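You operate a simulated robot arm through the tools that you are given. There is no shell and no other tool. Be economical: measure what you need, move in short steps, check, and stop when the job is done.

You run a simulated two-armed robot. Do the job below in one go: nothing can be reset, and whatever is moved stays where it is left.

Task
Swap the work lamp's flat grey battery for the blue one and light it.
Fine: switch off first; the flat battery goes on the battery board. Set down upright: what you pick out.
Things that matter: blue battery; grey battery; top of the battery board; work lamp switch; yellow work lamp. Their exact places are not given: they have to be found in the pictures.

It is judged by the outcome, as a careful person would: the job done as asked, and still so three seconds after it is handed in. It fails if anything else is knocked over, pushed out of place, dropped, spilled or broken.

Robot
Two 7-joint arms with two-finger parallel grippers on one trunk, hanging from a carriage that runs on a gantry, over the field with the corners [-599, 113], [-599, -2187], [681, -2188], [681, 112] (x, y) and turns from -4.782 to 7.208 rad about z. Base frame: it is fixed where the carriage stands at the start and does not move with it; the origin is on the floor, on the carriage's upright axis, x ahead of it, y to its left, z up. Readings come in mm, rad, newtons and seconds.
The left shoulder is at the start at [40, 173, 1447], the right one opposite. With the tool pointing down near the work surface each hand reaches from about 100 to 700 mm from the robot's upright axis, wherever it stands, measured 20 degrees to its own side. Places, roughly: top of the battery board [300, 0, 900]; work lamp switch [500, -100, 900]; yellow work lamp [500, 0, 1000]. Payload 3.43 kg a hand.
Tool frame (each hand has its own): the origin (TCP) lies between the finger pads and is the grasp point; the fingertips stand 30 mm ahead of it; z points along the fingers, y is the line along which they close. Largest opening 94 mm; finger width 28, thickness 10; the body of the gripper, 50 by 96 mm, starts 55 mm behind the TCP.
Orientation is told as [roll, pitch, yaw] about the base's x, y, z axes, in that order, counted from this pose: with the fingers straight down and closing along the base's y, the tool's x points along the base's -x, its y along +y and its z along -z.

Tools
- The arms move only by the tool servo_tool. It takes "left_increments", "right_increments" or both (then of equal length, played together; a hand with none holds still); each is one flat list of numbers, 7 for each row, row after row: the shift along the base's x, y, z in units of 400 mm (1.0 is 400 mm), then the turn, a rotation vector about the base's x, y, z in units of 120 degrees (1.0 is 120 degrees), then the gripper command, from -1 (shut) to 1 (fully open), values between in proportion. In form: [x, y, z, rx, ry, rz, jaw, x, y, z, rx, ry, rz, jaw, ...]. A call has 1 to 10 rows; each row is the pose to reach, as a shift and turn from the pose commanded when the call began. A call with a number of a shift or a turn outside -1 to 1 is refused whole. Each row takes 0.2 s and may step no farther than 50 mm and 0.15 rad from the row before; otherwise, or with a gripper value out of range, the whole call is refused. A pose out of reach is approached as far as the arm can. The call stops where the force on the tool passes 90 N (or 10 N more than at its start, if that is more) or the arm is blocked; 0.2 s more then pass. The fingers move at their own pace (about 72 mm/s each) and stop on an object; they squeeze with about 34 N. The grip force told is the motor's: it shows also when the fingers shut on nothing. Time passes only in rows, and 0.2 s behind the last, so rows that repeat a pose let the fingers close. The reply holds the time, the measured pose of the TCP, the force on the tool along the base axes, the opening and the grip force, in the units named above and with some noise, with the torque about the TCP (base axes, N m) and any sound that the robot's microphone picked up.
- Cameras (640 x 400 px; columns grow to the right, rows downward): "scene" is now at [231.7, 10.6, 1727.8]; the picture's right is [0.13, -0.99, 0.00], its down [-0.81, -0.10, -0.58] and it looks along [0.57, 0.07, -0.82] (base axes); focal length 264 px, centre (320, 200). "left" rides on the left gripper at [76, -14, -102] in its tool frame; the picture's right is [0.18, 0.98, 0.00], its down [-0.75, 0.14, -0.64] and it looks along [-0.63, 0.12, 0.77] (tool axes); focal length 243 px, centre (320, 200). "right" rides on the right gripper at [76, 14, -102] in its tool frame; the picture's right is [-0.18, 0.98, 0.00], its down [-0.75, -0.14, -0.64] and it looks along [-0.63, -0.12, 0.77] (tool axes); focal length 243 px, centre (320, 200).
- camera(camera): a new picture of that camera. The clock stands still meanwhile.
- raise_lower(by): slides the trunk up (or, below 0, down) by that many mm; the arms and the scene camera ride with it, the base frame stays. It gives what a move gives, with no picture.
- steer(legs): drives the robot by 1 to 6 legs, each [ahead, left, turn to the left] in mm, mm and rad, along the robot's own axes; the way and the turn of a leg run together, so that a leg with both is an arc; at most 1500 mm and 3.142 rad a leg. The arms and the cameras ride along, it lands a little off, and it stops where it bumps. It keeps to its track: a leg is cut to what the track allows. It gives what a move gives.
- aim_head(pan, tilt): turns the head with the scene camera to pan (to the left, within 1.501 rad either way) and tilt (down, from -0.506 to 1.204), counted from straight ahead of the robot. It gives what a move gives.
- measure_at(camera, pixels): there is no depth. For up to 12 entries [column, row, z] of the newest picture of that camera ("zoom" is the newest enlarged one), the place [x, y] in the base frame at which the ray of that pixel passes the height z, good to about 2 mm. The clock stands still meanwhile.
- zoom(camera, box): a new picture of the part [left, top, right, bottom] of that camera's present view, enlarged. The clock stands still meanwhile.
- job_done(): hands the job in; it is judged then, once.

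Work in short steps. Measure before you move; look again where a grasp or a placing could have gone wrong, and mend it. You have 80 turns and 70 pictures in all, those below and enlarged ones among them. Open the grippers and draw the arms clear of the work before you hand the job in, unless the task says otherwise; then end with one line.

The tools are called after ">>>" as a command line: name --argument value ..., lists and objects as JSON in quotes. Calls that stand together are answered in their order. servo_tool: Moves the arms, as the interface text tells. Its arguments: {"type":"object","properties":{"left_increments":{"type":"array","items":{"type":"number"}},"right_increments":{"type":"array","items":{"type":"number"}}},"required":[]} The other tools are called the same way: raise_lower (by) slides the trunk up or down; steer (legs) drives the base; aim_head (pan, tilt) turns the head that bears the scene camera; camera (camera) takes a picture; measure_at (camera, pixels) gives the place at which the rays of pixels pass given heights; zoom (camera, box) takes an enlarged picture of a part of a camera's view; job_done () hands the job in.

At the start:

```text
time_s: 0.0
left_tool_pos: [593.2, 242.7, 1449.9]
left_orientation: [-0.002, 0.0, -0.001]
left_contact_force: [0.1, 0.3, -0.2]
left_wrist_torque: [0.01, 0.01, 0.0]
left_gripper_width: 94.1
left_finger_force: 0.0
right_tool_pos: [567.5, -202.9, 1450.2]
right_orientation: [-0.001, 0.0, 0.0]
right_contact_force: [0.8, -0.3, -0.4]
right_wrist_torque: [-0.02, 0.0, 0.0]
right_gripper_width: 93.9
right_finger_force: 0.1
trunk travel left (down, up): [-680.0, 101.0]
robot x, y, heading: [-1.4, 0.0, 0.001]
head pan, tilt: [0.127, 0.956]
```

scene: 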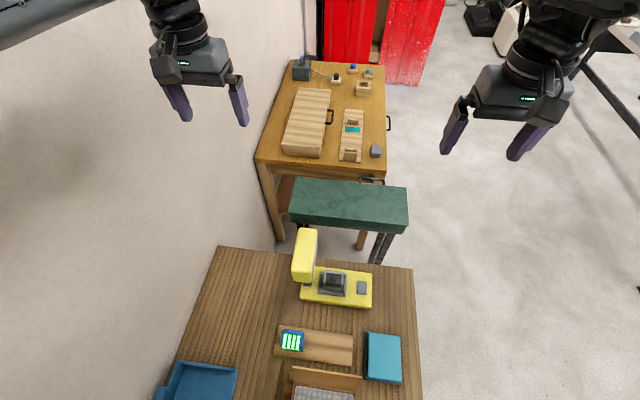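
right: 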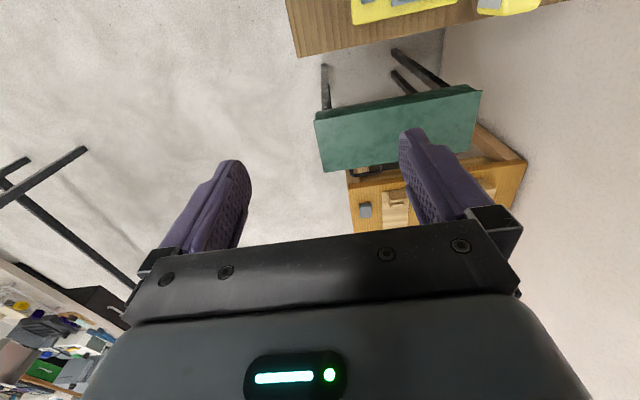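
left: 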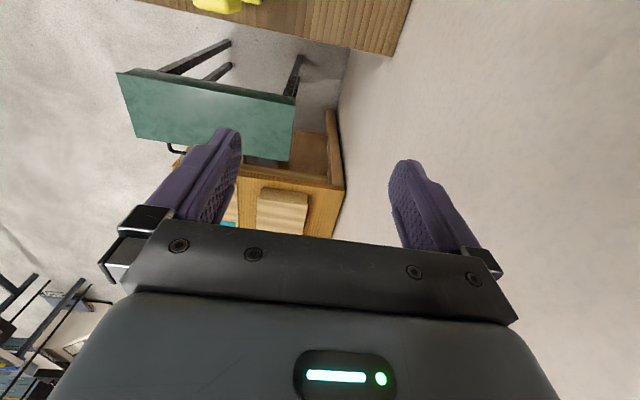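

The scene shows the yellow lamp at about (335,285) and the battery board at (315,345) with the blue battery at (292,341). I enlarge that region to see the details.

>>> zoom --camera "scene" --box '[220, 210, 420, 400]'

>>> measure_at --camera "scene" --pixels '[[292, 341, 900], [315, 345, 900], [362, 288, 900], [333, 284, 900], [218, 247, 870], [412, 268, 870]]'

```text
2.11 times, centred on (320, 305) of scene
```

zoom: 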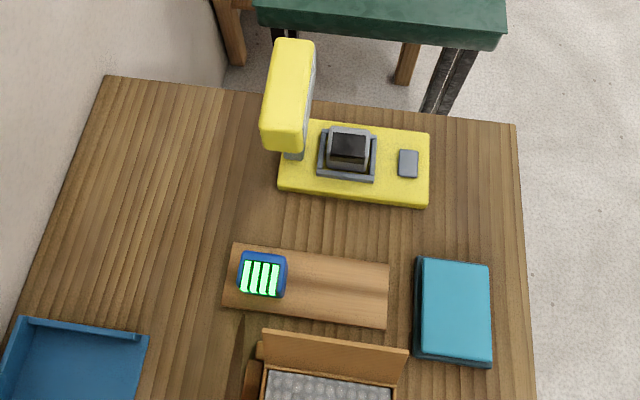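

```text
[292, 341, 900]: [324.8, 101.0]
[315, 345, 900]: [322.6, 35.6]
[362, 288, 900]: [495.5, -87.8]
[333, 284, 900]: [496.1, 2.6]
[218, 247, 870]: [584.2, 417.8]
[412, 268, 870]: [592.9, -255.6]
```

I take closer views of the lamp and the battery to see the shapes and the sort of switch.

>>> zoom --camera "scene" --box '[285, 225, 385, 310]'

>>> zoom --camera "scene" --box '[265, 310, 365, 373]'

```text
4.71 times, centred on (335, 268) of scene
```

zoom: 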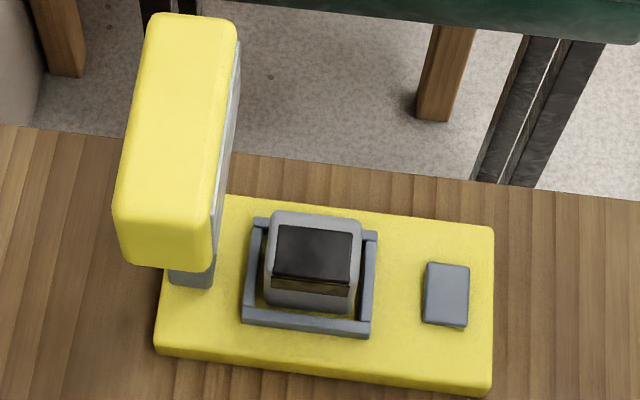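

```text
6.35 times, centred on (315, 342) of scene
```

zoom: 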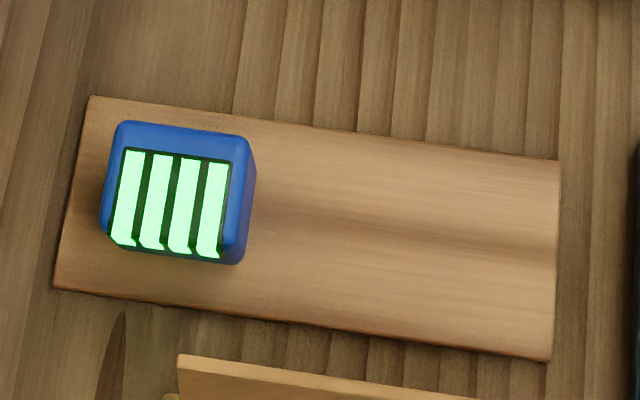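

Next I bring the right hand lower for a close look at the lamp: about (430,-120,1170), still well above everything.

>>> servo_tool --right_increments '[-0.043, -0.026, -0.088, 0, 0, 0, 1, -0.086, -0.052, -0.175, 0, 0, 0, 1, -0.128, -0.078, -0.263, 0, 0, 0, 1, -0.171, -0.104, -0.35, 0, 0, 0, 1, -0.214, -0.13, -0.438, 0, 0, 0, 1, -0.257, -0.156, -0.525, 0, 0, 0, 1, -0.3, -0.182, -0.613, 0, 0, 0, 1, -0.343, -0.207, -0.7, 0, 0, 0, 1]'

>>> camera --camera "right"

```text
time_s: 1.8
left_tool_pos: [593.8, 242.2, 1450.6]
left_orientation: [0.0, 0.001, 0.001]
left_contact_force: [-0.1, -0.6, -0.4]
left_wrist_torque: [-0.01, 0.02, 0.0]
left_gripper_width: 93.7
left_finger_force: 0.1
right_tool_pos: [430.8, -287.4, 1170.0]
right_orientation: [0.001, -0.001, 0.001]
right_contact_force: [-0.3, 0.1, 0.2]
right_wrist_torque: [0.02, 0.03, 0.02]
right_gripper_width: 94.1
right_finger_force: 0.1
trunk travel left (down, up): [-680.0, 101.0]
robot x, y, heading: [-0.4, -1.0, -0.001]
head pan, tilt: [0.127, 0.956]
```

```text
63 pictures are left
```

right: 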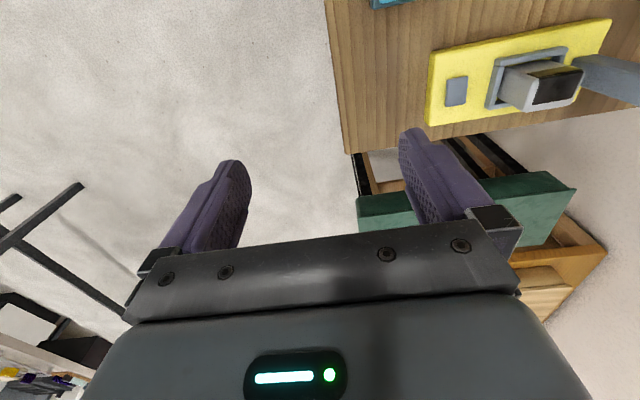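

The picture is upside down relative to the scene; the lamp is at (520,75). I enlarge it.

>>> zoom --camera "right" --box '[410, 0, 640, 140]'

```text
2.78 times, centred on (525, 70) of right
```

zoom: 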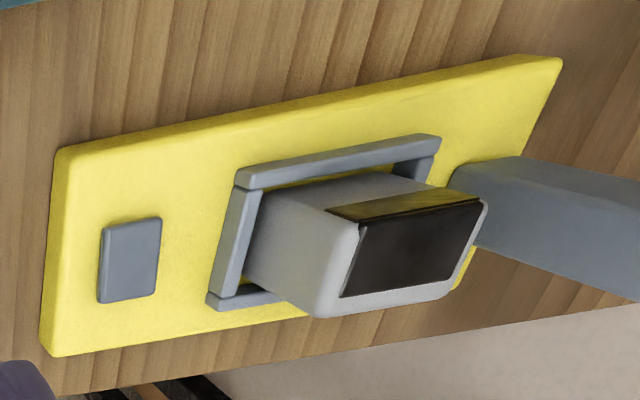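

I triangulate the switch and the battery's top corners by reading both views at several heights.

>>> measure_at --camera "scene" --pixels '[[362, 287.7, 880], [362, 287.7, 920], [342.4, 285.4, 900], [342.4, 285.4, 960], [343.5, 272.2, 900], [343.5, 272.2, 960], [325, 284.5, 960], [326, 271.5, 960], [310, 281, 1100], [310, 281, 1150]]'

>>> measure_at --camera "right" --pixels '[[456.3, 91.6, 880], [456.3, 91.6, 920], [526.8, 74.3, 900], [526.8, 74.3, 960], [525, 110.3, 900], [525, 110.3, 960], [583, 70, 960], [571, 106, 960], [344, 153, 850], [344, 153, 900]]'

```text
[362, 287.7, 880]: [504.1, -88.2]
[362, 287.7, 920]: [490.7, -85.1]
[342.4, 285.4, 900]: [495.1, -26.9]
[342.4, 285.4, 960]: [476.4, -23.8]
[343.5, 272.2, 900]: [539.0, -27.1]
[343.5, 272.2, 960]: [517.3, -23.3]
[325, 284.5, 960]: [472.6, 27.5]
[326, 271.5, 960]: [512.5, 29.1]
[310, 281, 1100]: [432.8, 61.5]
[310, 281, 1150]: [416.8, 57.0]
```

```text
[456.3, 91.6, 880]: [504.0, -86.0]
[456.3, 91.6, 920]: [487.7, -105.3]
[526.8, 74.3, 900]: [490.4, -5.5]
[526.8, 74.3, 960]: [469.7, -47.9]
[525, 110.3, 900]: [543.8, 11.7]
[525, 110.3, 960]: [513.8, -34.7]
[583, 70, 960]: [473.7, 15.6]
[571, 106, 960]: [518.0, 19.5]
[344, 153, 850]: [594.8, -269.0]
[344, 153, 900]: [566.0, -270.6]
```

The switch sits near (503,-87,883), the battery top near (504,1,~935). I move the right hand back and across for a close view of the lamp.

>>> servo_tool --right_increments '[-0.046, 0.086, -0.037, 0, 0, 0, 1, -0.092, 0.172, -0.075, 0, 0, 0, 1, -0.138, 0.258, -0.112, 0, 0, 0, 1, -0.184, 0.344, -0.15, 0, 0, 0, 1, -0.23, 0.43, -0.187, 0, 0, 0, 1, -0.275, 0.515, -0.225, 0, 0, 0, 1]'

>>> camera --camera "right"

```text
time_s: 3.2
left_tool_pos: [594.5, 242.0, 1449.7]
left_orientation: [0.0, -0.001, -0.001]
left_contact_force: [-0.1, -1.0, -0.2]
left_wrist_torque: [0.02, -0.02, -0.02]
left_gripper_width: 94.1
left_finger_force: 0.1
right_tool_pos: [366.1, -106.1, 1055.4]
right_orientation: [0.009, 0.003, 0.007]
right_contact_force: [-0.3, -0.1, 0.2]
right_wrist_torque: [0.03, 0.0, -0.02]
right_gripper_width: 94.3
right_finger_force: 0.1
right hand out of reach, approached as far as the arm can: row 4, 5, 6
trunk travel left (down, up): [-680.0, 101.0]
robot x, y, heading: [1.3, 2.0, 0.004]
head pan, tilt: [0.127, 0.956]
```

```text
61 pictures are left
```

right: 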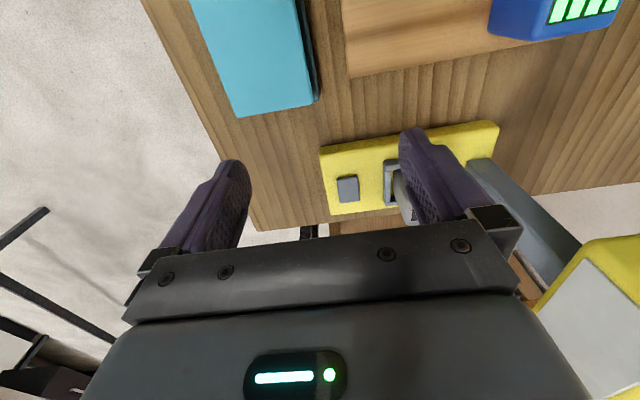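

The hand stands too close to the body to reach freely. I raise the hand a little, then drive the robot back and left so the work lies in the right hand's comfortable range.

>>> servo_tool --right_increments '[0, 0, 0.1, 0, 0, 0, 1, 0, 0, 0.2, 0, 0, 0, 1]'

>>> steer --legs '[[-100, 100, 0]]'

>>> camera --camera "scene"

```text
time_s: 3.8
left_tool_pos: [593.0, 241.7, 1450.1]
left_orientation: [0.001, 0.0, 0.001]
left_contact_force: [-1.2, 0.3, -0.4]
left_wrist_torque: [0.01, -0.02, 0.03]
left_gripper_width: 93.8
left_finger_force: 0.0
right_tool_pos: [395.1, -123.9, 1123.0]
right_orientation: [0.004, 0.004, 0.006]
right_contact_force: [-0.4, 0.2, -0.4]
right_wrist_torque: [0.01, -0.02, -0.03]
right_gripper_width: 93.8
right_finger_force: 0.0
right hand out of reach, approached as far as the arm can: row 1, 2
trunk travel left (down, up): [-680.0, 101.0]
robot x, y, heading: [0.9, -1.2, 0.002]
head pan, tilt: [0.127, 0.956]
```

```text
time_s: 5.1
left_tool_pos: [506.0, 317.4, 1446.1]
left_orientation: [0.011, 0.005, -0.025]
left_contact_force: [0.6, 0.0, -0.5]
left_wrist_torque: [0.02, 0.01, -0.02]
left_gripper_width: 94.0
left_finger_force: 0.0
right_tool_pos: [304.8, -36.9, 1122.4]
right_orientation: [0.005, 0.004, 0.002]
right_contact_force: [-0.4, 0.4, 0.2]
right_wrist_torque: [-0.01, 0.01, -0.01]
right_gripper_width: 93.9
right_finger_force: 0.0
trunk travel left (down, up): [-680.0, 101.0]
robot x, y, heading: [-91.6, 89.0, -0.007]
head pan, tilt: [0.127, 0.956]
stopped in leg 1: the robot was blocked; the commanded pose is now the measured one
```

```text
60 pictures are left
```

scene: 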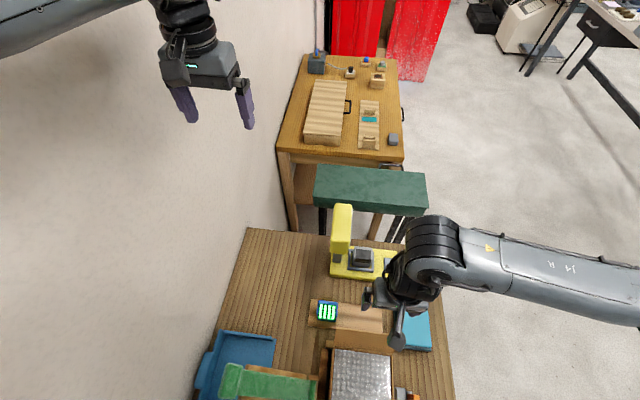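

The left arm touched the wall on the left (robot stopped at -92, 89). I back off the wall a little and move a bit further back.

>>> steer --legs '[[0, -35, 0], [-60, 0, 0]]'

>>> camera --camera "scene"

>>> camera --camera "right"

```text
time_s: 6.5
left_tool_pos: [446.1, 285.8, 1446.3]
left_orientation: [0.012, 0.006, -0.023]
left_contact_force: [0.5, 0.4, 0.4]
left_wrist_torque: [0.0, 0.01, 0.01]
left_gripper_width: 94.1
left_finger_force: 0.0
right_tool_pos: [245.2, -70.6, 1121.4]
right_orientation: [0.005, 0.004, 0.002]
right_contact_force: [-0.3, 1.0, -0.3]
right_wrist_torque: [-0.02, 0.02, -0.01]
right_gripper_width: 93.7
right_finger_force: 0.2
trunk travel left (down, up): [-680.0, 101.0]
robot x, y, heading: [-146.4, 56.3, -0.001]
head pan, tilt: [0.127, 0.956]
```

```text
59 pictures are left
```

scene: 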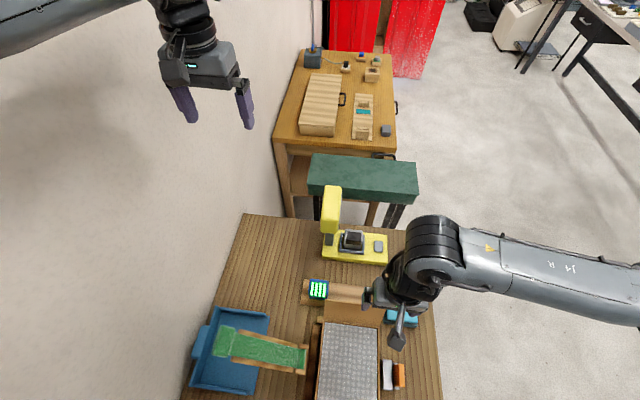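

```text
58 pictures are left
```

right: 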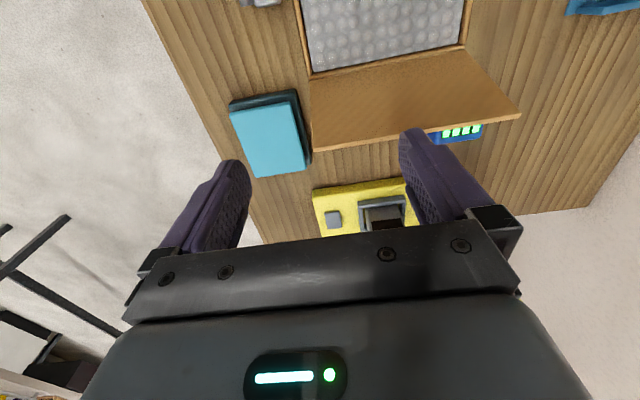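

The crate's flap stands up beside the board and could hinder the hand; I enlarge that region in the present view to measure its height.

>>> zoom --camera "scene" --box '[290, 180, 420, 340]'

>>> measure_at --camera "right" --pixels '[[520, 117, 900], [520, 117, 950], [520, 117, 1000], [315, 150, 900], [315, 150, 950], [315, 150, 1000], [310, 82, 900], [310, 82, 950]]'

```text
2.50 times, centred on (355, 260) of scene
```

zoom: 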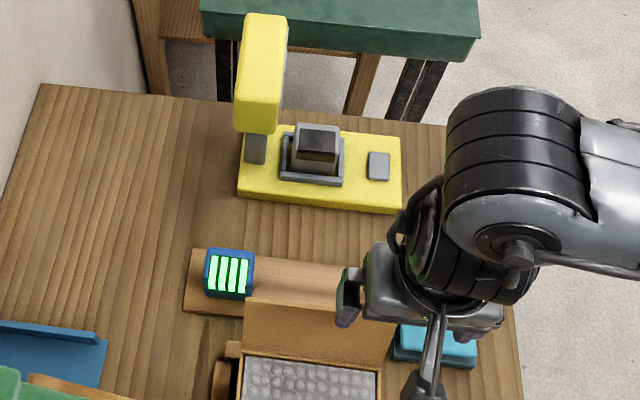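

```text
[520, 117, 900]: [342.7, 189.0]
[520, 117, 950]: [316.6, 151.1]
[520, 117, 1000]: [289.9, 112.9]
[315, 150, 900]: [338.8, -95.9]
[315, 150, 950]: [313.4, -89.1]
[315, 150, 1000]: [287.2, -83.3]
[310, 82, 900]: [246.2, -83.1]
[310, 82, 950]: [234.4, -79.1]
```

>>> measure_at --camera "zoom" --pixels '[[245, 298, 900], [245, 298, 950], [245, 298, 1000], [245, 298, 1050], [239, 358, 900], [239, 358, 950], [229, 275, 900], [317, 140, 930], [378, 166, 883]]'

```text
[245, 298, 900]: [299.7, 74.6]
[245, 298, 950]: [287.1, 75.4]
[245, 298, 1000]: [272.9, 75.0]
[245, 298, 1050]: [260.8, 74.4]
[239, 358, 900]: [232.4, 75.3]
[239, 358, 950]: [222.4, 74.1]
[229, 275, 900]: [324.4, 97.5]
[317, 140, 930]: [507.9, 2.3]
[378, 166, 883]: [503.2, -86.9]
```

The flap top is near x=262, z≈1050 for y from -77 to 75, so I'll grip along x with yaw +90° (camera then on the -y side, clear of flap and lamp head). First I move ahead and turn the right hand while closing it.

>>> servo_tool --right_increments '[0.045, -0.01, 0.01, 0, 0, 0.07, -1, 0.09, -0.02, 0.02, 0, 0, 0.14, -1, 0.135, -0.03, 0.03, 0, 0, 0.21, -1, 0.18, -0.04, 0.04, 0, 0, 0.28, -1, 0.225, -0.05, 0.05, 0, 0, 0.35, -1, 0.27, -0.06, 0.06, 0, 0, 0.42, -1, 0.315, -0.07, 0.07, 0, 0, 0.49, -1, 0.36, -0.08, 0.08, 0, 0, 0.56, -1, 0.405, -0.09, 0.08, 0, 0, 0.63, -1, 0.45, -0.1, 0.08, 0, 0, 0.7, -1]'

>>> camera --camera "right"

```text
time_s: 8.7
left_tool_pos: [446.2, 285.5, 1447.1]
left_orientation: [0.011, 0.006, -0.024]
left_contact_force: [0.4, -0.4, -0.3]
left_wrist_torque: [-0.02, -0.03, -0.06]
left_gripper_width: 93.9
left_finger_force: 0.2
right_tool_pos: [427.1, -111.3, 1152.8]
right_orientation: [0.006, 0.004, 1.469]
right_contact_force: [0.6, 1.6, -0.1]
right_wrist_torque: [-0.02, 0.05, -0.02]
right_gripper_width: 0.0
right_finger_force: 33.0
trunk travel left (down, up): [-680.0, 101.0]
robot x, y, heading: [-151.6, 55.1, -0.006]
head pan, tilt: [0.127, 0.956]
```

```text
56 pictures are left
```

right: 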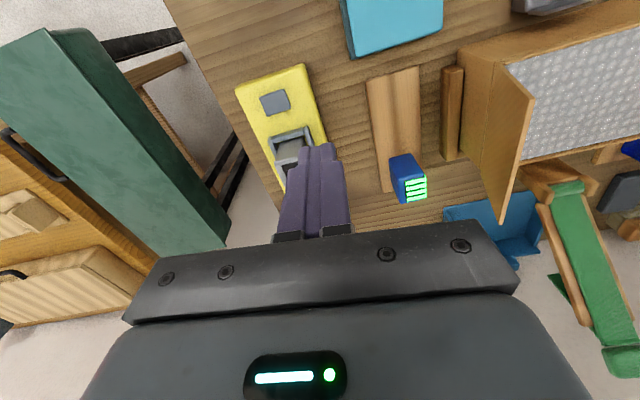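

Good view: the switch at (274,102), the grey battery at (291,152). I move the shut hand over the switch, with the fingertips about 45 mm above it.

>>> servo_tool --right_increments '[0.038, 0.012, -0.0965, 0, 0, 0.012, -1, 0.076, 0.024, -0.193, 0, 0, 0.024, -1, 0.114, 0.036, -0.2895, 0, 0, 0.036, -1, 0.152, 0.048, -0.386, 0, 0, 0.048, -1, 0.19, 0.06, -0.4825, 0, 0, 0.048, -1]'

>>> camera --camera "right"

>>> zoom --camera "scene" --box '[300, 170, 420, 290]'

```text
time_s: 9.9
left_tool_pos: [446.8, 284.8, 1448.5]
left_orientation: [0.01, 0.004, -0.023]
left_contact_force: [1.2, 0.2, 0.4]
left_wrist_torque: [0.01, 0.02, 0.04]
left_gripper_width: 94.3
left_finger_force: 0.0
right_tool_pos: [495.6, -87.4, 973.4]
right_orientation: [0.008, -0.003, 1.561]
right_contact_force: [-0.6, -5.5, -1.3]
right_wrist_torque: [0.36, 0.01, 0.01]
right_gripper_width: 0.0
right_finger_force: 32.9
right hand out of reach, approached as far as the arm can: row 5
trunk travel left (down, up): [-680.0, 101.0]
robot x, y, heading: [-148.0, 55.8, -0.006]
head pan, tilt: [0.127, 0.956]
```

```text
55 pictures are left
```

right: 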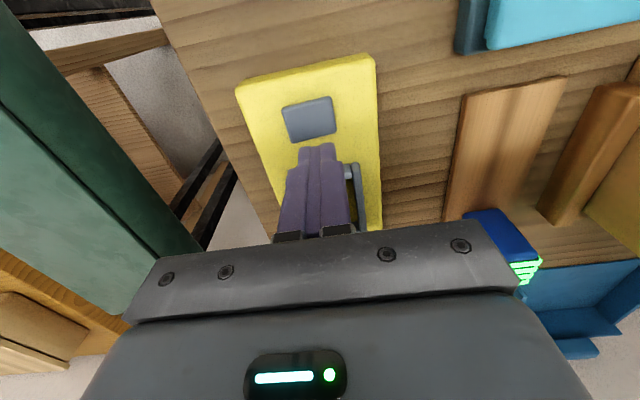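

```text
3.33 times, centred on (360, 230) of scene
```

zoom: 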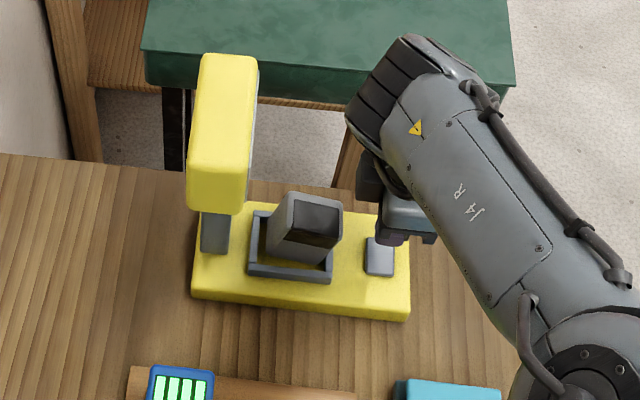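

The battery at zoom (305,235) looks altered and there is a -5.5 N side force; I look closely before moving on.

>>> zoom --camera "scene" --box '[330, 210, 400, 270]'

>>> zoom --camera "right" --box '[220, 40, 400, 250]'

```text
6.67 times, centred on (365, 240) of scene
```

zoom: 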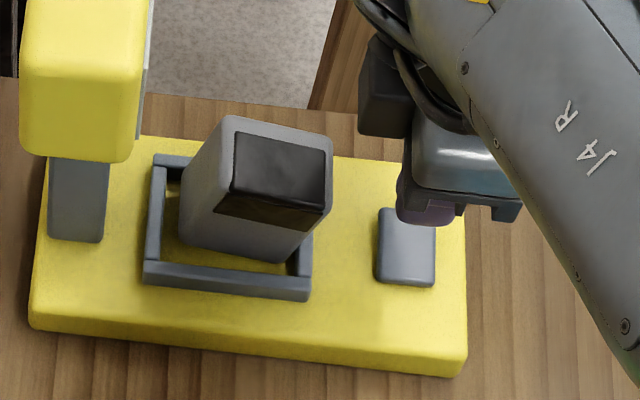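

```text
1.90 times, centred on (310, 145) of right
```

zoom: 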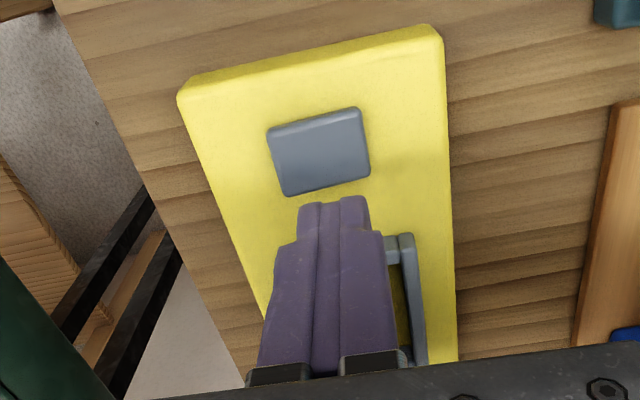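

The grey battery now leans in its socket toward the hand, so something may have touched it. I back off gently to -y and up, and re-check.

>>> servo_tool --right_increments '[0, -0.03, 0.0, 0, 0, 0, -1, 0, -0.06, 0.05, 0, 0, 0, -1, 0, -0.08, 0.15, 0, 0, 0, -1, 0, -0.1, 0.25, 0, 0, 0, -1]'

>>> zoom --camera "scene" --box '[320, 180, 420, 270]'

>>> camera --camera "right"

```text
time_s: 10.9
left_tool_pos: [447.6, 284.6, 1446.7]
left_orientation: [0.012, 0.004, -0.022]
left_contact_force: [0.6, -0.1, 0.6]
left_wrist_torque: [0.03, -0.03, -0.01]
left_gripper_width: 94.3
left_finger_force: 0.2
right_tool_pos: [494.6, -127.3, 1073.6]
right_orientation: [0.005, 0.003, 1.571]
right_contact_force: [0.2, 0.3, -0.1]
right_wrist_torque: [-0.01, -0.01, 0.02]
right_gripper_width: 0.0
right_finger_force: 32.7
trunk travel left (down, up): [-680.0, 101.0]
robot x, y, heading: [-149.3, 55.0, -0.004]
head pan, tilt: [0.127, 0.956]
```

```text
4.44 times, centred on (370, 225) of scene
```

zoom: 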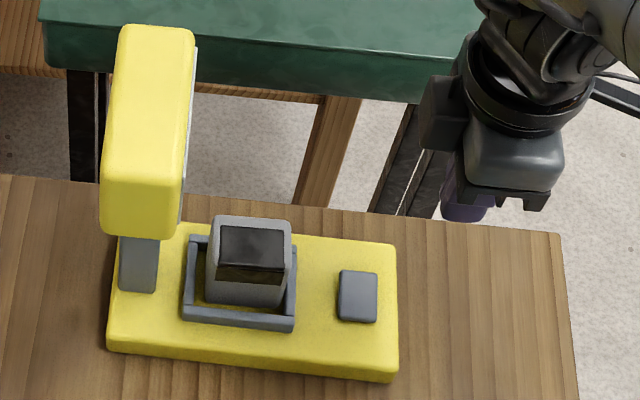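

```text
50 pictures are left
```

right: 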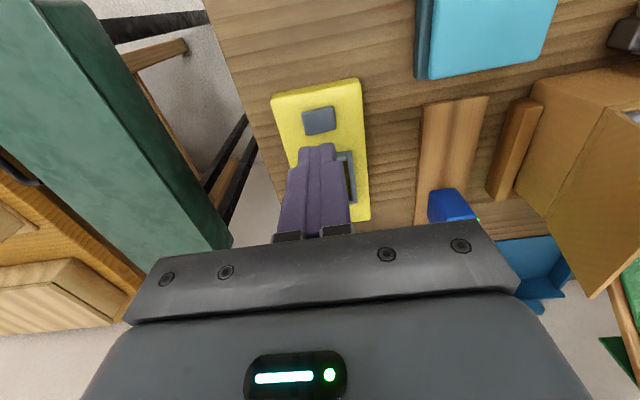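

The battery settled back upright once I withdrew, so it was only leaned on. I re-measure its height using this view against the first one, to learn how tall it really is.

>>> measure_at --camera "zoom" --pixels '[[288, 265, 900], [288, 265, 960], [288, 265, 1020], [290, 222, 900], [290, 222, 960], [290, 222, 1020]]'

>>> camera --camera "scene"

>>> measure_at --camera "scene" --pixels '[[362.8, 239.2, 940], [335.6, 233, 1000], [335.6, 233, 1100]]'

```text
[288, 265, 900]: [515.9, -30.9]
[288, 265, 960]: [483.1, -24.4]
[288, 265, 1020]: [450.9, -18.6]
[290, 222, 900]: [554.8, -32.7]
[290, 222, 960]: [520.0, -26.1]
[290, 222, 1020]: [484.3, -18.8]
```

```text
49 pictures are left
```

scene: 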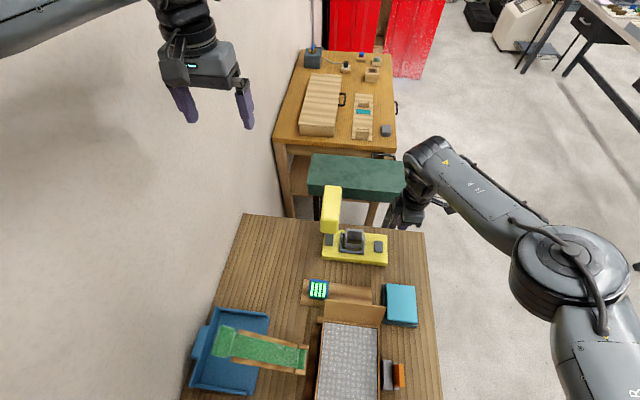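

```text
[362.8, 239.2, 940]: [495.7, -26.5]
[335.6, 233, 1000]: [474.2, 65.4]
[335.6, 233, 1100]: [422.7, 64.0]
```

The two scene views suggest the battery top is nearer z≈980, taller than I thought. I raise the hand to 1170 and open it so the wrist camera sees the battery between the fingers.

>>> servo_tool --right_increments '[0, 0, 0.08, 0, 0, 0, 1, 0, 0, 0.16, 0, 0, 0, 1, 0, 0, 0.25, 0, 0, 0, 1, 0, 0, 0.25, 0, 0, 0, 1]'

>>> zoom --camera "right" --box '[230, 60, 430, 240]'

```text
time_s: 11.9
left_tool_pos: [447.3, 286.0, 1447.0]
left_orientation: [0.013, 0.005, -0.023]
left_contact_force: [-0.7, -0.7, 1.0]
left_wrist_torque: [0.03, -0.01, -0.03]
left_gripper_width: 94.2
left_finger_force: 0.0
right_tool_pos: [494.8, -126.3, 1173.8]
right_orientation: [0.004, 0.004, 1.569]
right_contact_force: [0.4, -0.4, 0.4]
right_wrist_torque: [0.01, -0.02, -0.01]
right_gripper_width: 94.2
right_finger_force: 0.2
trunk travel left (down, up): [-680.0, 101.0]
robot x, y, heading: [-147.5, 54.6, -0.005]
head pan, tilt: [0.127, 0.956]
```

```text
2.22 times, centred on (330, 150) of right
```

zoom: 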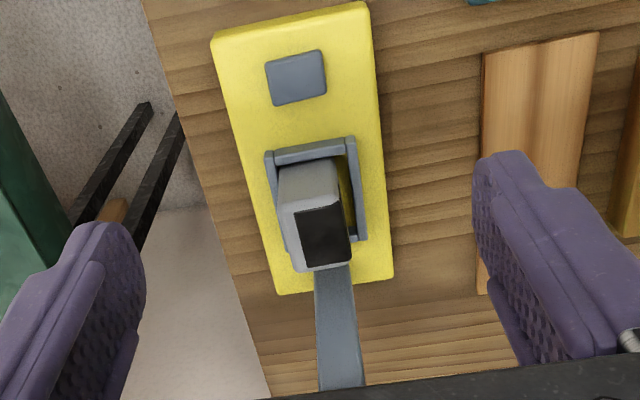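

>>> measure_at --camera "zoom" --pixels '[[285, 203, 930], [285, 203, 990], [341, 196, 930], [341, 196, 990], [351, 262, 930], [351, 262, 990], [300, 271, 930], [300, 271, 990], [297, 77, 885], [351, 140, 890], [366, 240, 890]]'

```text
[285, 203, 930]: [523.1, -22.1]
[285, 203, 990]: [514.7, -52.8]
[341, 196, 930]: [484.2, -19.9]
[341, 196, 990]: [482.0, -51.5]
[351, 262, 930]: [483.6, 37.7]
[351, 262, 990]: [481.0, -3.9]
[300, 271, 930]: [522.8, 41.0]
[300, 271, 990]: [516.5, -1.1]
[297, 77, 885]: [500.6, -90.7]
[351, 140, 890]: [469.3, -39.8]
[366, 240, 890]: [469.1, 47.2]
```

Battery top is about z≈945, centre (502,1), ~38 mm in x by ~53 mm in y; a housing on the +y side of the hand makes yaw 90° risky beside the lamp head. I'll work at the lamp with yaw 0 (closing along y), after driving 50 mm forward for reach.

>>> steer --legs '[[50, 0, 0]]'

>>> servo_tool --right_increments '[-0.01, 0.01, 0, 0, 0, -0.07, -1, -0.02, 0.02, 0, 0, 0, -0.14, -1, -0.03, 0.03, 0, 0, 0, -0.21, -1, -0.04, 0.04, 0, 0, 0, -0.28, -1, -0.05, 0.05, 0, 0, 0, -0.35, -1, -0.06, 0.06, 0, 0, 0, -0.42, -1, -0.07, 0.07, 0, 0, 0, -0.49, -1, -0.08, 0.08, 0, 0, 0, -0.56, -1, -0.09, 0.09, 0, 0, 0, -0.63, -1, -0.1, 0.1, 0, 0, 0, -0.7, -1]'

>>> zoom --camera "scene" --box '[300, 170, 440, 290]'

```text
time_s: 12.9
left_tool_pos: [496.0, 287.0, 1446.8]
left_orientation: [0.013, 0.006, -0.021]
left_contact_force: [0.6, 0.6, 0.2]
left_wrist_torque: [0.01, -0.01, 0.0]
left_gripper_width: 94.1
left_finger_force: 0.1
right_tool_pos: [545.7, -125.3, 1173.6]
right_orientation: [0.006, 0.003, 1.571]
right_contact_force: [0.7, -0.6, 0.0]
right_wrist_torque: [0.01, 0.01, -0.01]
right_gripper_width: 94.2
right_finger_force: 0.1
trunk travel left (down, up): [-680.0, 101.0]
robot x, y, heading: [-100.5, 55.7, -0.006]
head pan, tilt: [0.127, 0.956]
```

```text
time_s: 15.1
left_tool_pos: [496.9, 286.7, 1447.4]
left_orientation: [0.013, 0.006, -0.021]
left_contact_force: [0.1, -0.2, -0.5]
left_wrist_torque: [-0.01, 0.0, 0.0]
left_gripper_width: 94.2
left_finger_force: 0.0
right_tool_pos: [504.3, -85.6, 1172.4]
right_orientation: [0.005, 0.003, 0.102]
right_contact_force: [-1.1, 0.5, 0.1]
right_wrist_torque: [-0.03, 0.03, 0.0]
right_gripper_width: 0.0
right_finger_force: 33.2
trunk travel left (down, up): [-680.0, 101.0]
robot x, y, heading: [-99.6, 59.1, -0.003]
head pan, tilt: [0.127, 0.956]
```

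```text
3.33 times, centred on (370, 230) of scene
```

zoom: 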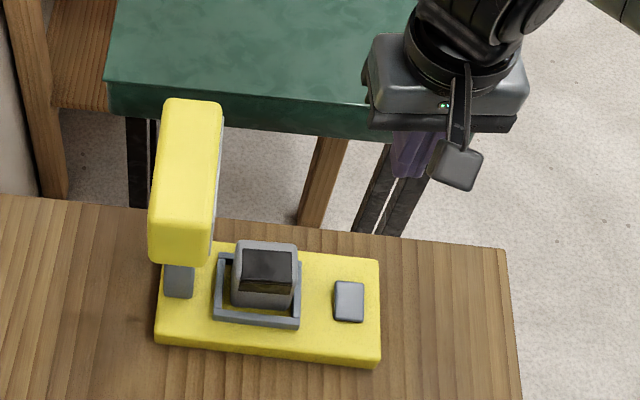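

Now at yaw 0.10 over the switch. I finish the turn and go down to TCP z≈950 (fingertips ~35 mm above the switch).

>>> servo_tool --right_increments '[0, -0.002, -0.11, 0, 0, -0.012, -1, 0, -0.004, -0.22, 0, 0, -0.024, -1, 0, -0.006, -0.33, 0, 0, -0.036, -1, 0, -0.006, -0.44, 0, 0, -0.048, -1, 0, -0.006, -0.555, 0, 0, -0.048, -1]'

>>> zoom --camera "scene" --box '[320, 200, 420, 280]'

>>> camera --camera "right"

```text
time_s: 16.3
left_tool_pos: [496.0, 287.3, 1446.5]
left_orientation: [0.013, 0.006, -0.02]
left_contact_force: [0.9, -0.4, -0.1]
left_wrist_torque: [0.0, 0.0, 0.0]
left_gripper_width: 94.4
left_finger_force: 0.1
right_tool_pos: [504.0, -87.4, 949.1]
right_orientation: [0.003, 0.002, 0.005]
right_contact_force: [1.1, -0.9, 0.4]
right_wrist_torque: [0.0, 0.0, 0.04]
right_gripper_width: 0.0
right_finger_force: 32.5
trunk travel left (down, up): [-680.0, 101.0]
robot x, y, heading: [-98.4, 54.2, -0.002]
head pan, tilt: [0.127, 0.956]
```

```text
5.00 times, centred on (370, 240) of scene
```

zoom: 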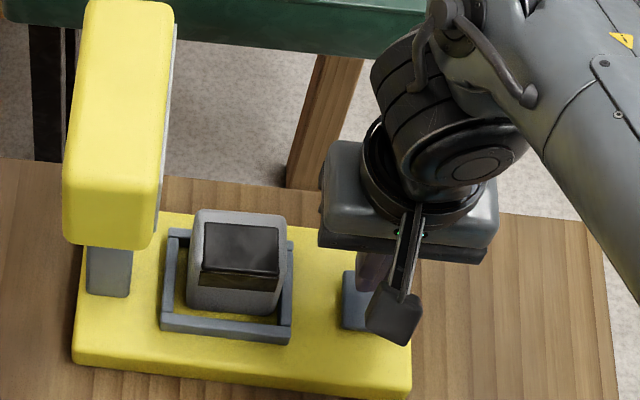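

```text
45 pictures are left
```

right: 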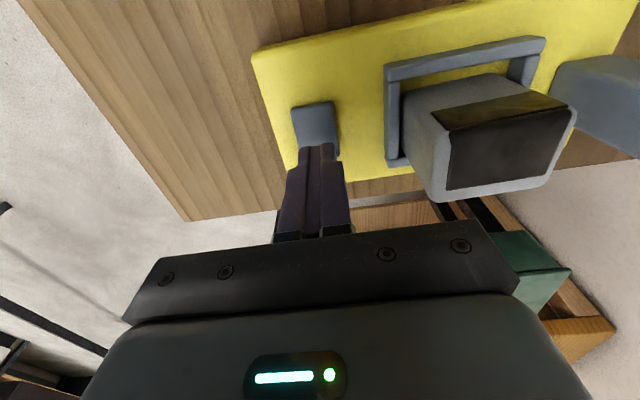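

Clear of the battery. I press down gently in small rows and read the force and any click.

>>> measure_at --camera "right" --pixels '[[447, 128, 945], [573, 105, 945], [437, 200, 945], [548, 185, 945], [447, 128, 930], [573, 105, 930], [544, 40, 890], [388, 65, 890], [314, 104, 885]]'

>>> servo_tool --right_increments '[0, 0, -0.04, 0, 0, 0, -1, 0, 0, -0.06, 0, 0, 0, -1, 0, 0, -0.07, 0, 0, 0, -1, 0, 0, -0.08, 0, 0, 0, -1]'

```text
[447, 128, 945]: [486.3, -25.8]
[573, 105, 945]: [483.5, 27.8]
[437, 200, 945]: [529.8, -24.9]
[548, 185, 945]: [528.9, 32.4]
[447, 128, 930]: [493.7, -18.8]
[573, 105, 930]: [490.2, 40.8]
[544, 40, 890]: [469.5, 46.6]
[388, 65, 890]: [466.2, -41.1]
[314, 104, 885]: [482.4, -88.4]
```

```text
time_s: 17.3
left_tool_pos: [496.5, 285.2, 1448.1]
left_orientation: [0.012, 0.008, -0.023]
left_contact_force: [-0.7, 0.8, 0.8]
left_wrist_torque: [0.0, 0.03, 0.04]
left_gripper_width: 94.1
left_finger_force: 0.0
right_tool_pos: [506.1, -87.6, 921.2]
right_orientation: [0.005, 0.005, 0.006]
right_contact_force: [-15.6, -0.3, 30.9]
right_wrist_torque: [-0.14, 0.66, -0.04]
right_gripper_width: 0.0
right_finger_force: 33.0
trunk travel left (down, up): [-680.0, 101.0]
robot x, y, heading: [-101.1, 55.3, -0.004]
head pan, tilt: [0.127, 0.956]
```

Contact: 31 N at tip z≈891 with an x component of -16 N, as on a sloped (rocker-like) face; no click reported. I lift off and look.

>>> servo_tool --right_increments '[0, 0, 0.05, 0, 0, 0, -1, 0, -0.05, 0.15, 0, 0, 0, -1, 0, -0.15, 0.25, 0, 0, 0, -1]'

>>> zoom --camera "right" --box '[250, 60, 450, 220]'

>>> zoom --camera "scene" --box '[340, 220, 400, 270]'

```text
refused: row 3 steps farther than a row can; nothing moved
```

```text
2.50 times, centred on (350, 140) of right
```

zoom: 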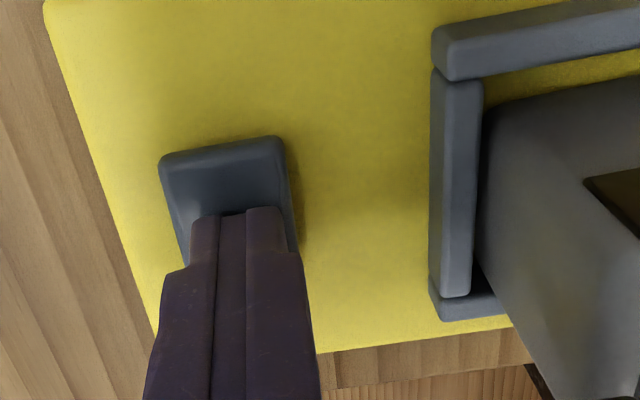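

```text
8.00 times, centred on (370, 245) of scene
```

zoom: 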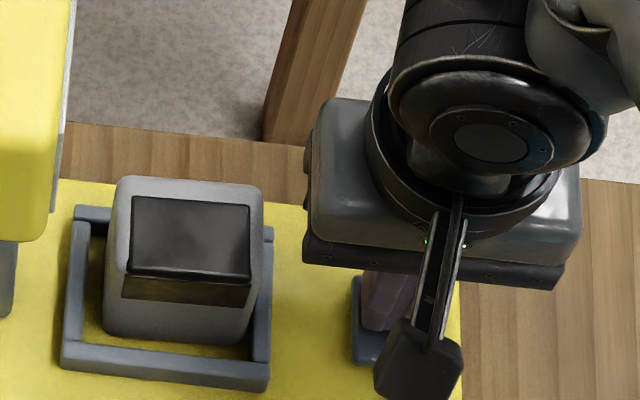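

The call was refused for a too large step; I lift with smaller steps.

>>> servo_tool --right_increments '[0, 0, 0.05, 0, 0, 0, -1, 0, -0.05, 0.13, 0, 0, 0, -1, 0, -0.12, 0.2, 0, 0, 0, -1, 0, -0.2, 0.25, 0, 0, 0, -1, 0, -0.2, 0.25, 0, 0, 0, -1]'

>>> zoom --camera "right" --box '[300, 60, 500, 220]'

>>> zoom --camera "scene" --box '[340, 220, 400, 270]'

```text
time_s: 18.5
left_tool_pos: [496.6, 286.9, 1446.5]
left_orientation: [0.011, 0.006, -0.02]
left_contact_force: [0.3, 0.1, 0.6]
left_wrist_torque: [-0.02, 0.03, -0.01]
left_gripper_width: 93.8
left_finger_force: 0.1
right_tool_pos: [505.9, -168.4, 1017.3]
right_orientation: [0.005, 0.001, 0.002]
right_contact_force: [0.3, -0.7, -0.1]
right_wrist_torque: [0.05, 0.01, 0.0]
right_gripper_width: 0.1
right_finger_force: 33.3
trunk travel left (down, up): [-680.0, 101.0]
robot x, y, heading: [-101.7, 54.1, -0.009]
head pan, tilt: [0.127, 0.956]
```

```text
2.50 times, centred on (400, 140) of right
```

zoom: 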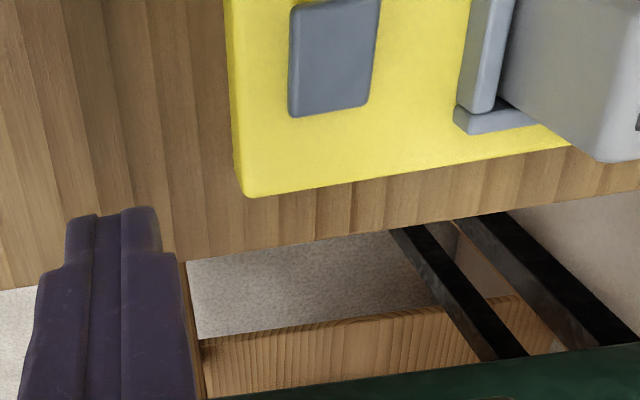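

```text
8.00 times, centred on (370, 245) of scene
```

zoom: 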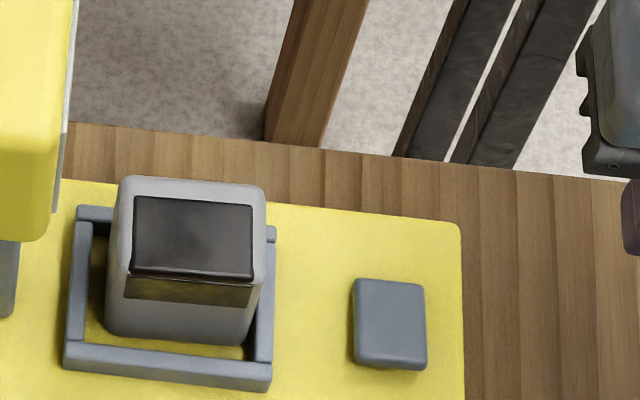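

I need the rocker's state; I take tight enlargements of the switch from both cameras.

>>> zoom --camera "right" --box '[375, 40, 435, 115]'

>>> zoom --camera "scene" --box '[368, 248, 388, 268]'

```text
5.33 times, centred on (405, 78) of right
```

zoom: 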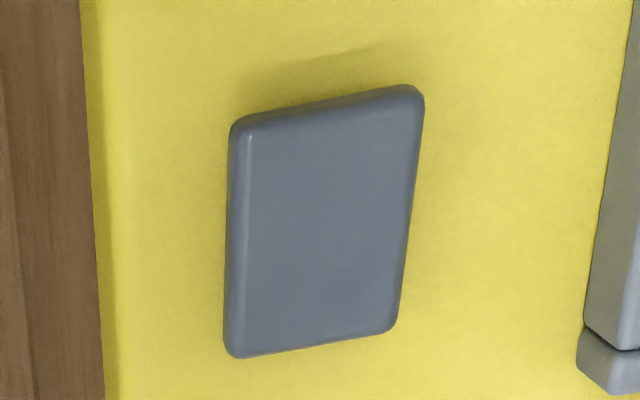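

```text
16.00 times, centred on (378, 258) of scene
```

zoom: 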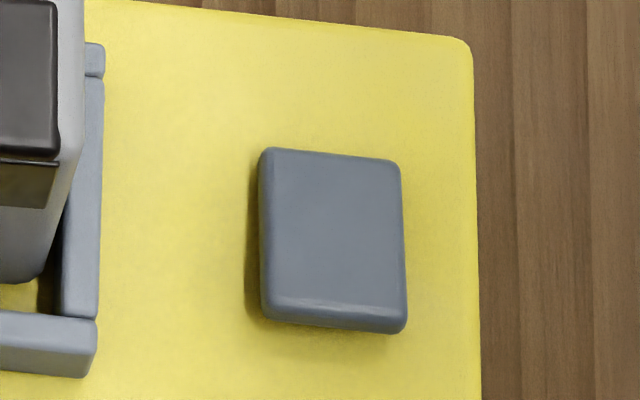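

The near end now seems raised (shadow below it). To tell whether my press changed it, I drive back 50 mm to repeat the exact view taken before the press.

>>> steer --legs '[[-49, 0, 0]]'

>>> zoom --camera "scene" --box '[320, 180, 420, 270]'

>>> zoom --camera "scene" --box '[330, 210, 400, 270]'

```text
time_s: 19.4
left_tool_pos: [447.7, 287.3, 1446.5]
left_orientation: [0.011, 0.006, -0.022]
left_contact_force: [1.0, 0.1, -0.5]
left_wrist_torque: [0.0, 0.02, 0.0]
left_gripper_width: 94.1
left_finger_force: 0.1
right_tool_pos: [457.2, -166.6, 1017.4]
right_orientation: [0.006, 0.004, 0.003]
right_contact_force: [-0.6, 0.5, -0.5]
right_wrist_torque: [-0.03, -0.03, 0.01]
right_gripper_width: 0.0
right_finger_force: 32.6
trunk travel left (down, up): [-680.0, 101.0]
robot x, y, heading: [-147.2, 54.7, -0.004]
head pan, tilt: [0.127, 0.956]
```

```text
4.44 times, centred on (370, 225) of scene
```

zoom: 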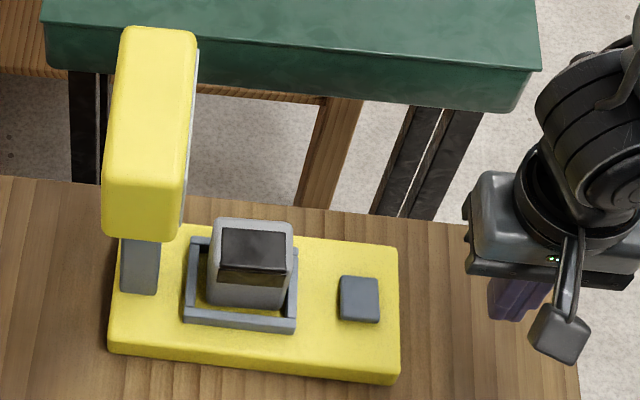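

```text
6.67 times, centred on (365, 240) of scene
```

zoom: 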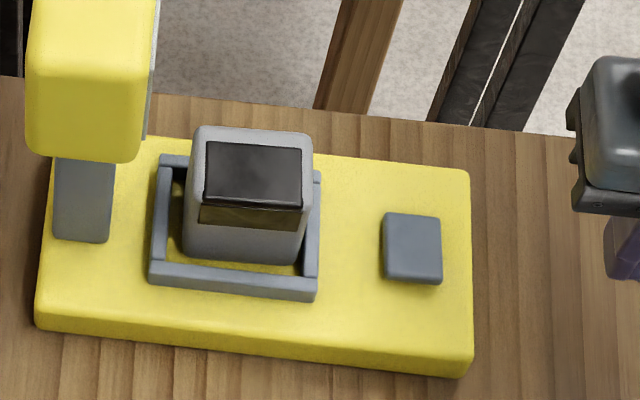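

The face now looks shorter (72 px vs 80 px before) with a shadow under the near end, so the rocker did flip: it is now off. Next I measure the lamp head's right face before bringing the hand beside it.

>>> measure_at --camera "zoom" --pixels '[[138, 155, 980], [138, 155, 1080], [148, 138, 980], [148, 138, 1080], [110, 165, 880], [200, 210, 945], [300, 225, 945], [310, 140, 945], [198, 130, 945]]'

>>> steer --legs '[[50, -2, 0]]'

```text
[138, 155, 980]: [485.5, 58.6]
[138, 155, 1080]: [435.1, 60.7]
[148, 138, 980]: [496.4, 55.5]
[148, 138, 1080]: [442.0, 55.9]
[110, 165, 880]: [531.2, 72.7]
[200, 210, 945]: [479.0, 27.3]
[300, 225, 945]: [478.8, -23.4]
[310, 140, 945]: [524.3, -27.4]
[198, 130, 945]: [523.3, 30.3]
```

```text
time_s: 20.3
left_tool_pos: [496.7, 284.9, 1446.6]
left_orientation: [0.012, 0.004, -0.02]
left_contact_force: [0.2, 0.7, -0.3]
left_wrist_torque: [0.0, -0.04, 0.02]
left_gripper_width: 94.1
left_finger_force: 0.2
right_tool_pos: [506.8, -170.3, 1018.1]
right_orientation: [0.003, 0.003, 0.003]
right_contact_force: [0.6, 0.0, -0.1]
right_wrist_torque: [0.01, 0.01, 0.0]
right_gripper_width: 0.0
right_finger_force: 33.2
trunk travel left (down, up): [-680.0, 101.0]
robot x, y, heading: [-96.2, 51.6, -0.004]
head pan, tilt: [0.127, 0.956]
```

The head's right face is at y≈55, only ~6 mm beyond the gripper body if I close along y. Better: close along x (yaw 90°) with the hand leaned toward -y by ~25°, which keeps the pads parallel to the battery and the hand away from the head. I turn first, away from the work, and view the hand.

>>> servo_tool --right_increments '[0, 0, 0.03, 0, 0, 0.0715, 0, 0, 0, 0.06, 0, 0, 0.143, 0, 0, 0, 0.09, 0, 0, 0.2145, 0, 0, 0, 0.12, 0, 0, 0.286, 0, 0, 0, 0.15, 0, 0, 0.3575, 0, 0, 0, 0.18, 0, 0, 0.429, 0, 0, 0, 0.2, 0, 0, 0.5005, 0, 0, 0, 0.2, 0, 0, 0.572, 0, 0, 0, 0.2, 0, 0, 0.6435, 0, 0, 0, 0.2, 0, 0, 0.715, 0]'

>>> servo_tool --right_increments '[0, 0, 0, 0, 0, 0.035, 0, 0, 0, 0, 0.07, 0, 0.035, 0, 0, 0, 0, 0.14, 0, 0.035, 0, 0, 0, 0, 0.208, 0, 0.035, 0]'

>>> zoom --camera "scene" --box '[320, 150, 460, 270]'

```text
time_s: 22.5
left_tool_pos: [496.7, 283.7, 1447.9]
left_orientation: [0.013, 0.006, -0.02]
left_contact_force: [0.0, -0.4, -0.2]
left_wrist_torque: [0.0, 0.02, -0.01]
left_gripper_width: 94.2
left_finger_force: 0.0
right_tool_pos: [506.4, -170.0, 1098.5]
right_orientation: [0.004, 0.003, 1.504]
right_contact_force: [-0.7, -0.4, -0.4]
right_wrist_torque: [-0.01, -0.01, -0.02]
right_gripper_width: 47.3
right_finger_force: 0.1
trunk travel left (down, up): [-680.0, 101.0]
robot x, y, heading: [-95.2, 47.7, -0.007]
head pan, tilt: [0.127, 0.956]
```

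```text
time_s: 23.5
left_tool_pos: [496.4, 283.5, 1446.8]
left_orientation: [0.011, 0.007, -0.022]
left_contact_force: [-1.0, -0.4, 0.1]
left_wrist_torque: [-0.02, 0.02, 0.0]
left_gripper_width: 94.0
left_finger_force: 0.0
right_tool_pos: [507.0, -169.7, 1096.9]
right_orientation: [0.019, -0.435, 1.575]
right_contact_force: [0.9, 0.0, 0.6]
right_wrist_torque: [-0.03, 0.0, 0.0]
right_gripper_width: 46.9
right_finger_force: 0.1
trunk travel left (down, up): [-680.0, 101.0]
robot x, y, heading: [-97.2, 53.5, -0.001]
head pan, tilt: [0.127, 0.956]
```

```text
3.33 times, centred on (390, 210) of scene
```

zoom: 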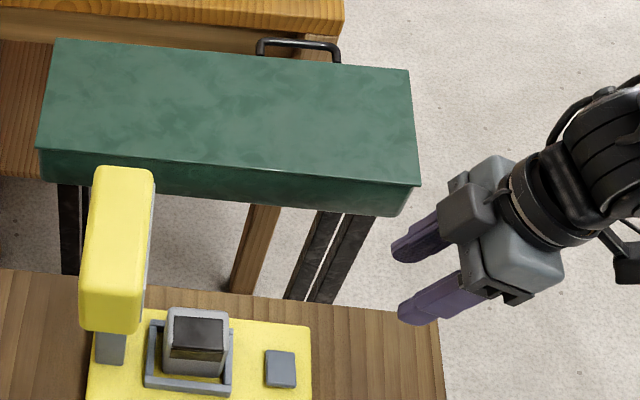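

The housing sits at gripper-body height on the +y side and leans away now. Jaw line is 1° off; I correct that, open to ~70 mm and move to about 95 mm above the battery's grasp height, at (503,1.5,1030).

>>> servo_tool --right_increments '[-0.002, 0.107, -0.03, 0, -0.004, 0, 0.49, -0.005, 0.214, -0.06, 0, -0.009, 0, 0.49, -0.008, 0.321, -0.1, 0, -0.009, 0, 0.49, -0.01, 0.428, -0.165, 0, -0.009, 0, 0.49]'

>>> camera --camera "right"

>>> zoom --camera "scene" --box '[310, 180, 410, 270]'

```text
time_s: 24.5
left_tool_pos: [497.4, 285.2, 1446.8]
left_orientation: [0.01, 0.004, -0.022]
left_contact_force: [-0.4, -0.2, 0.5]
left_wrist_torque: [0.02, -0.01, 0.0]
left_gripper_width: 93.8
left_finger_force: 0.0
right_tool_pos: [503.4, 3.8, 1031.2]
right_orientation: [0.001, -0.431, 1.582]
right_contact_force: [-0.5, 1.5, 0.0]
right_wrist_torque: [-0.03, -0.02, -0.02]
right_gripper_width: 69.8
right_finger_force: 0.0
trunk travel left (down, up): [-680.0, 101.0]
robot x, y, heading: [-99.1, 52.9, -0.002]
head pan, tilt: [0.127, 0.956]
```

```text
35 pictures are left
```

right: 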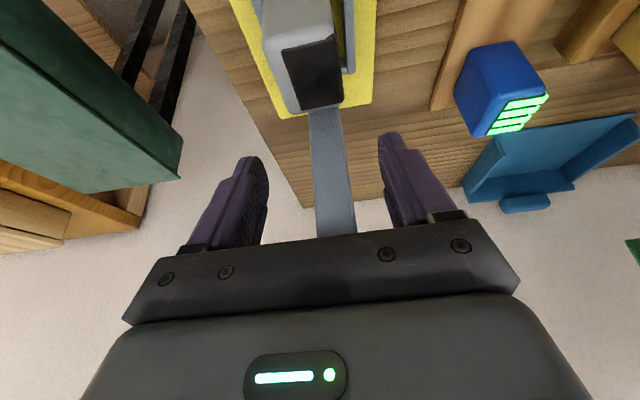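

```text
4.44 times, centred on (360, 225) of scene
```

zoom: 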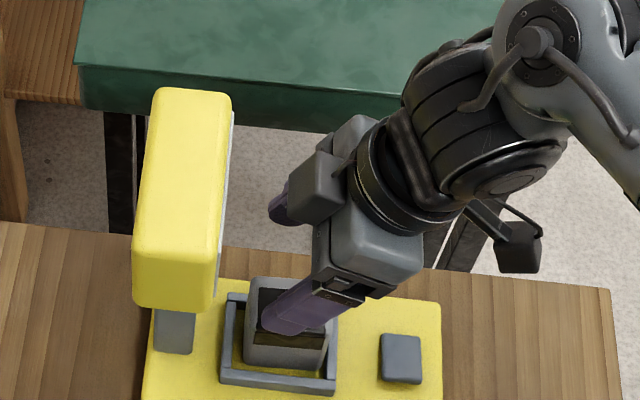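

Both fingers straddle the battery in x. I check the battery's place once more in this view.

>>> measure_at --camera "right" --pixels '[[280, 50, 945], [336, 36, 945], [343, 104, 945], [292, 113, 945], [356, 70, 890], [374, 70, 880]]'

```text
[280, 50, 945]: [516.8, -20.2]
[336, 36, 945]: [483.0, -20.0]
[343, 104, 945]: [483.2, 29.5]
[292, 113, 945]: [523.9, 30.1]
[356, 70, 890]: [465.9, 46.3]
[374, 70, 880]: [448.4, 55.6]
```

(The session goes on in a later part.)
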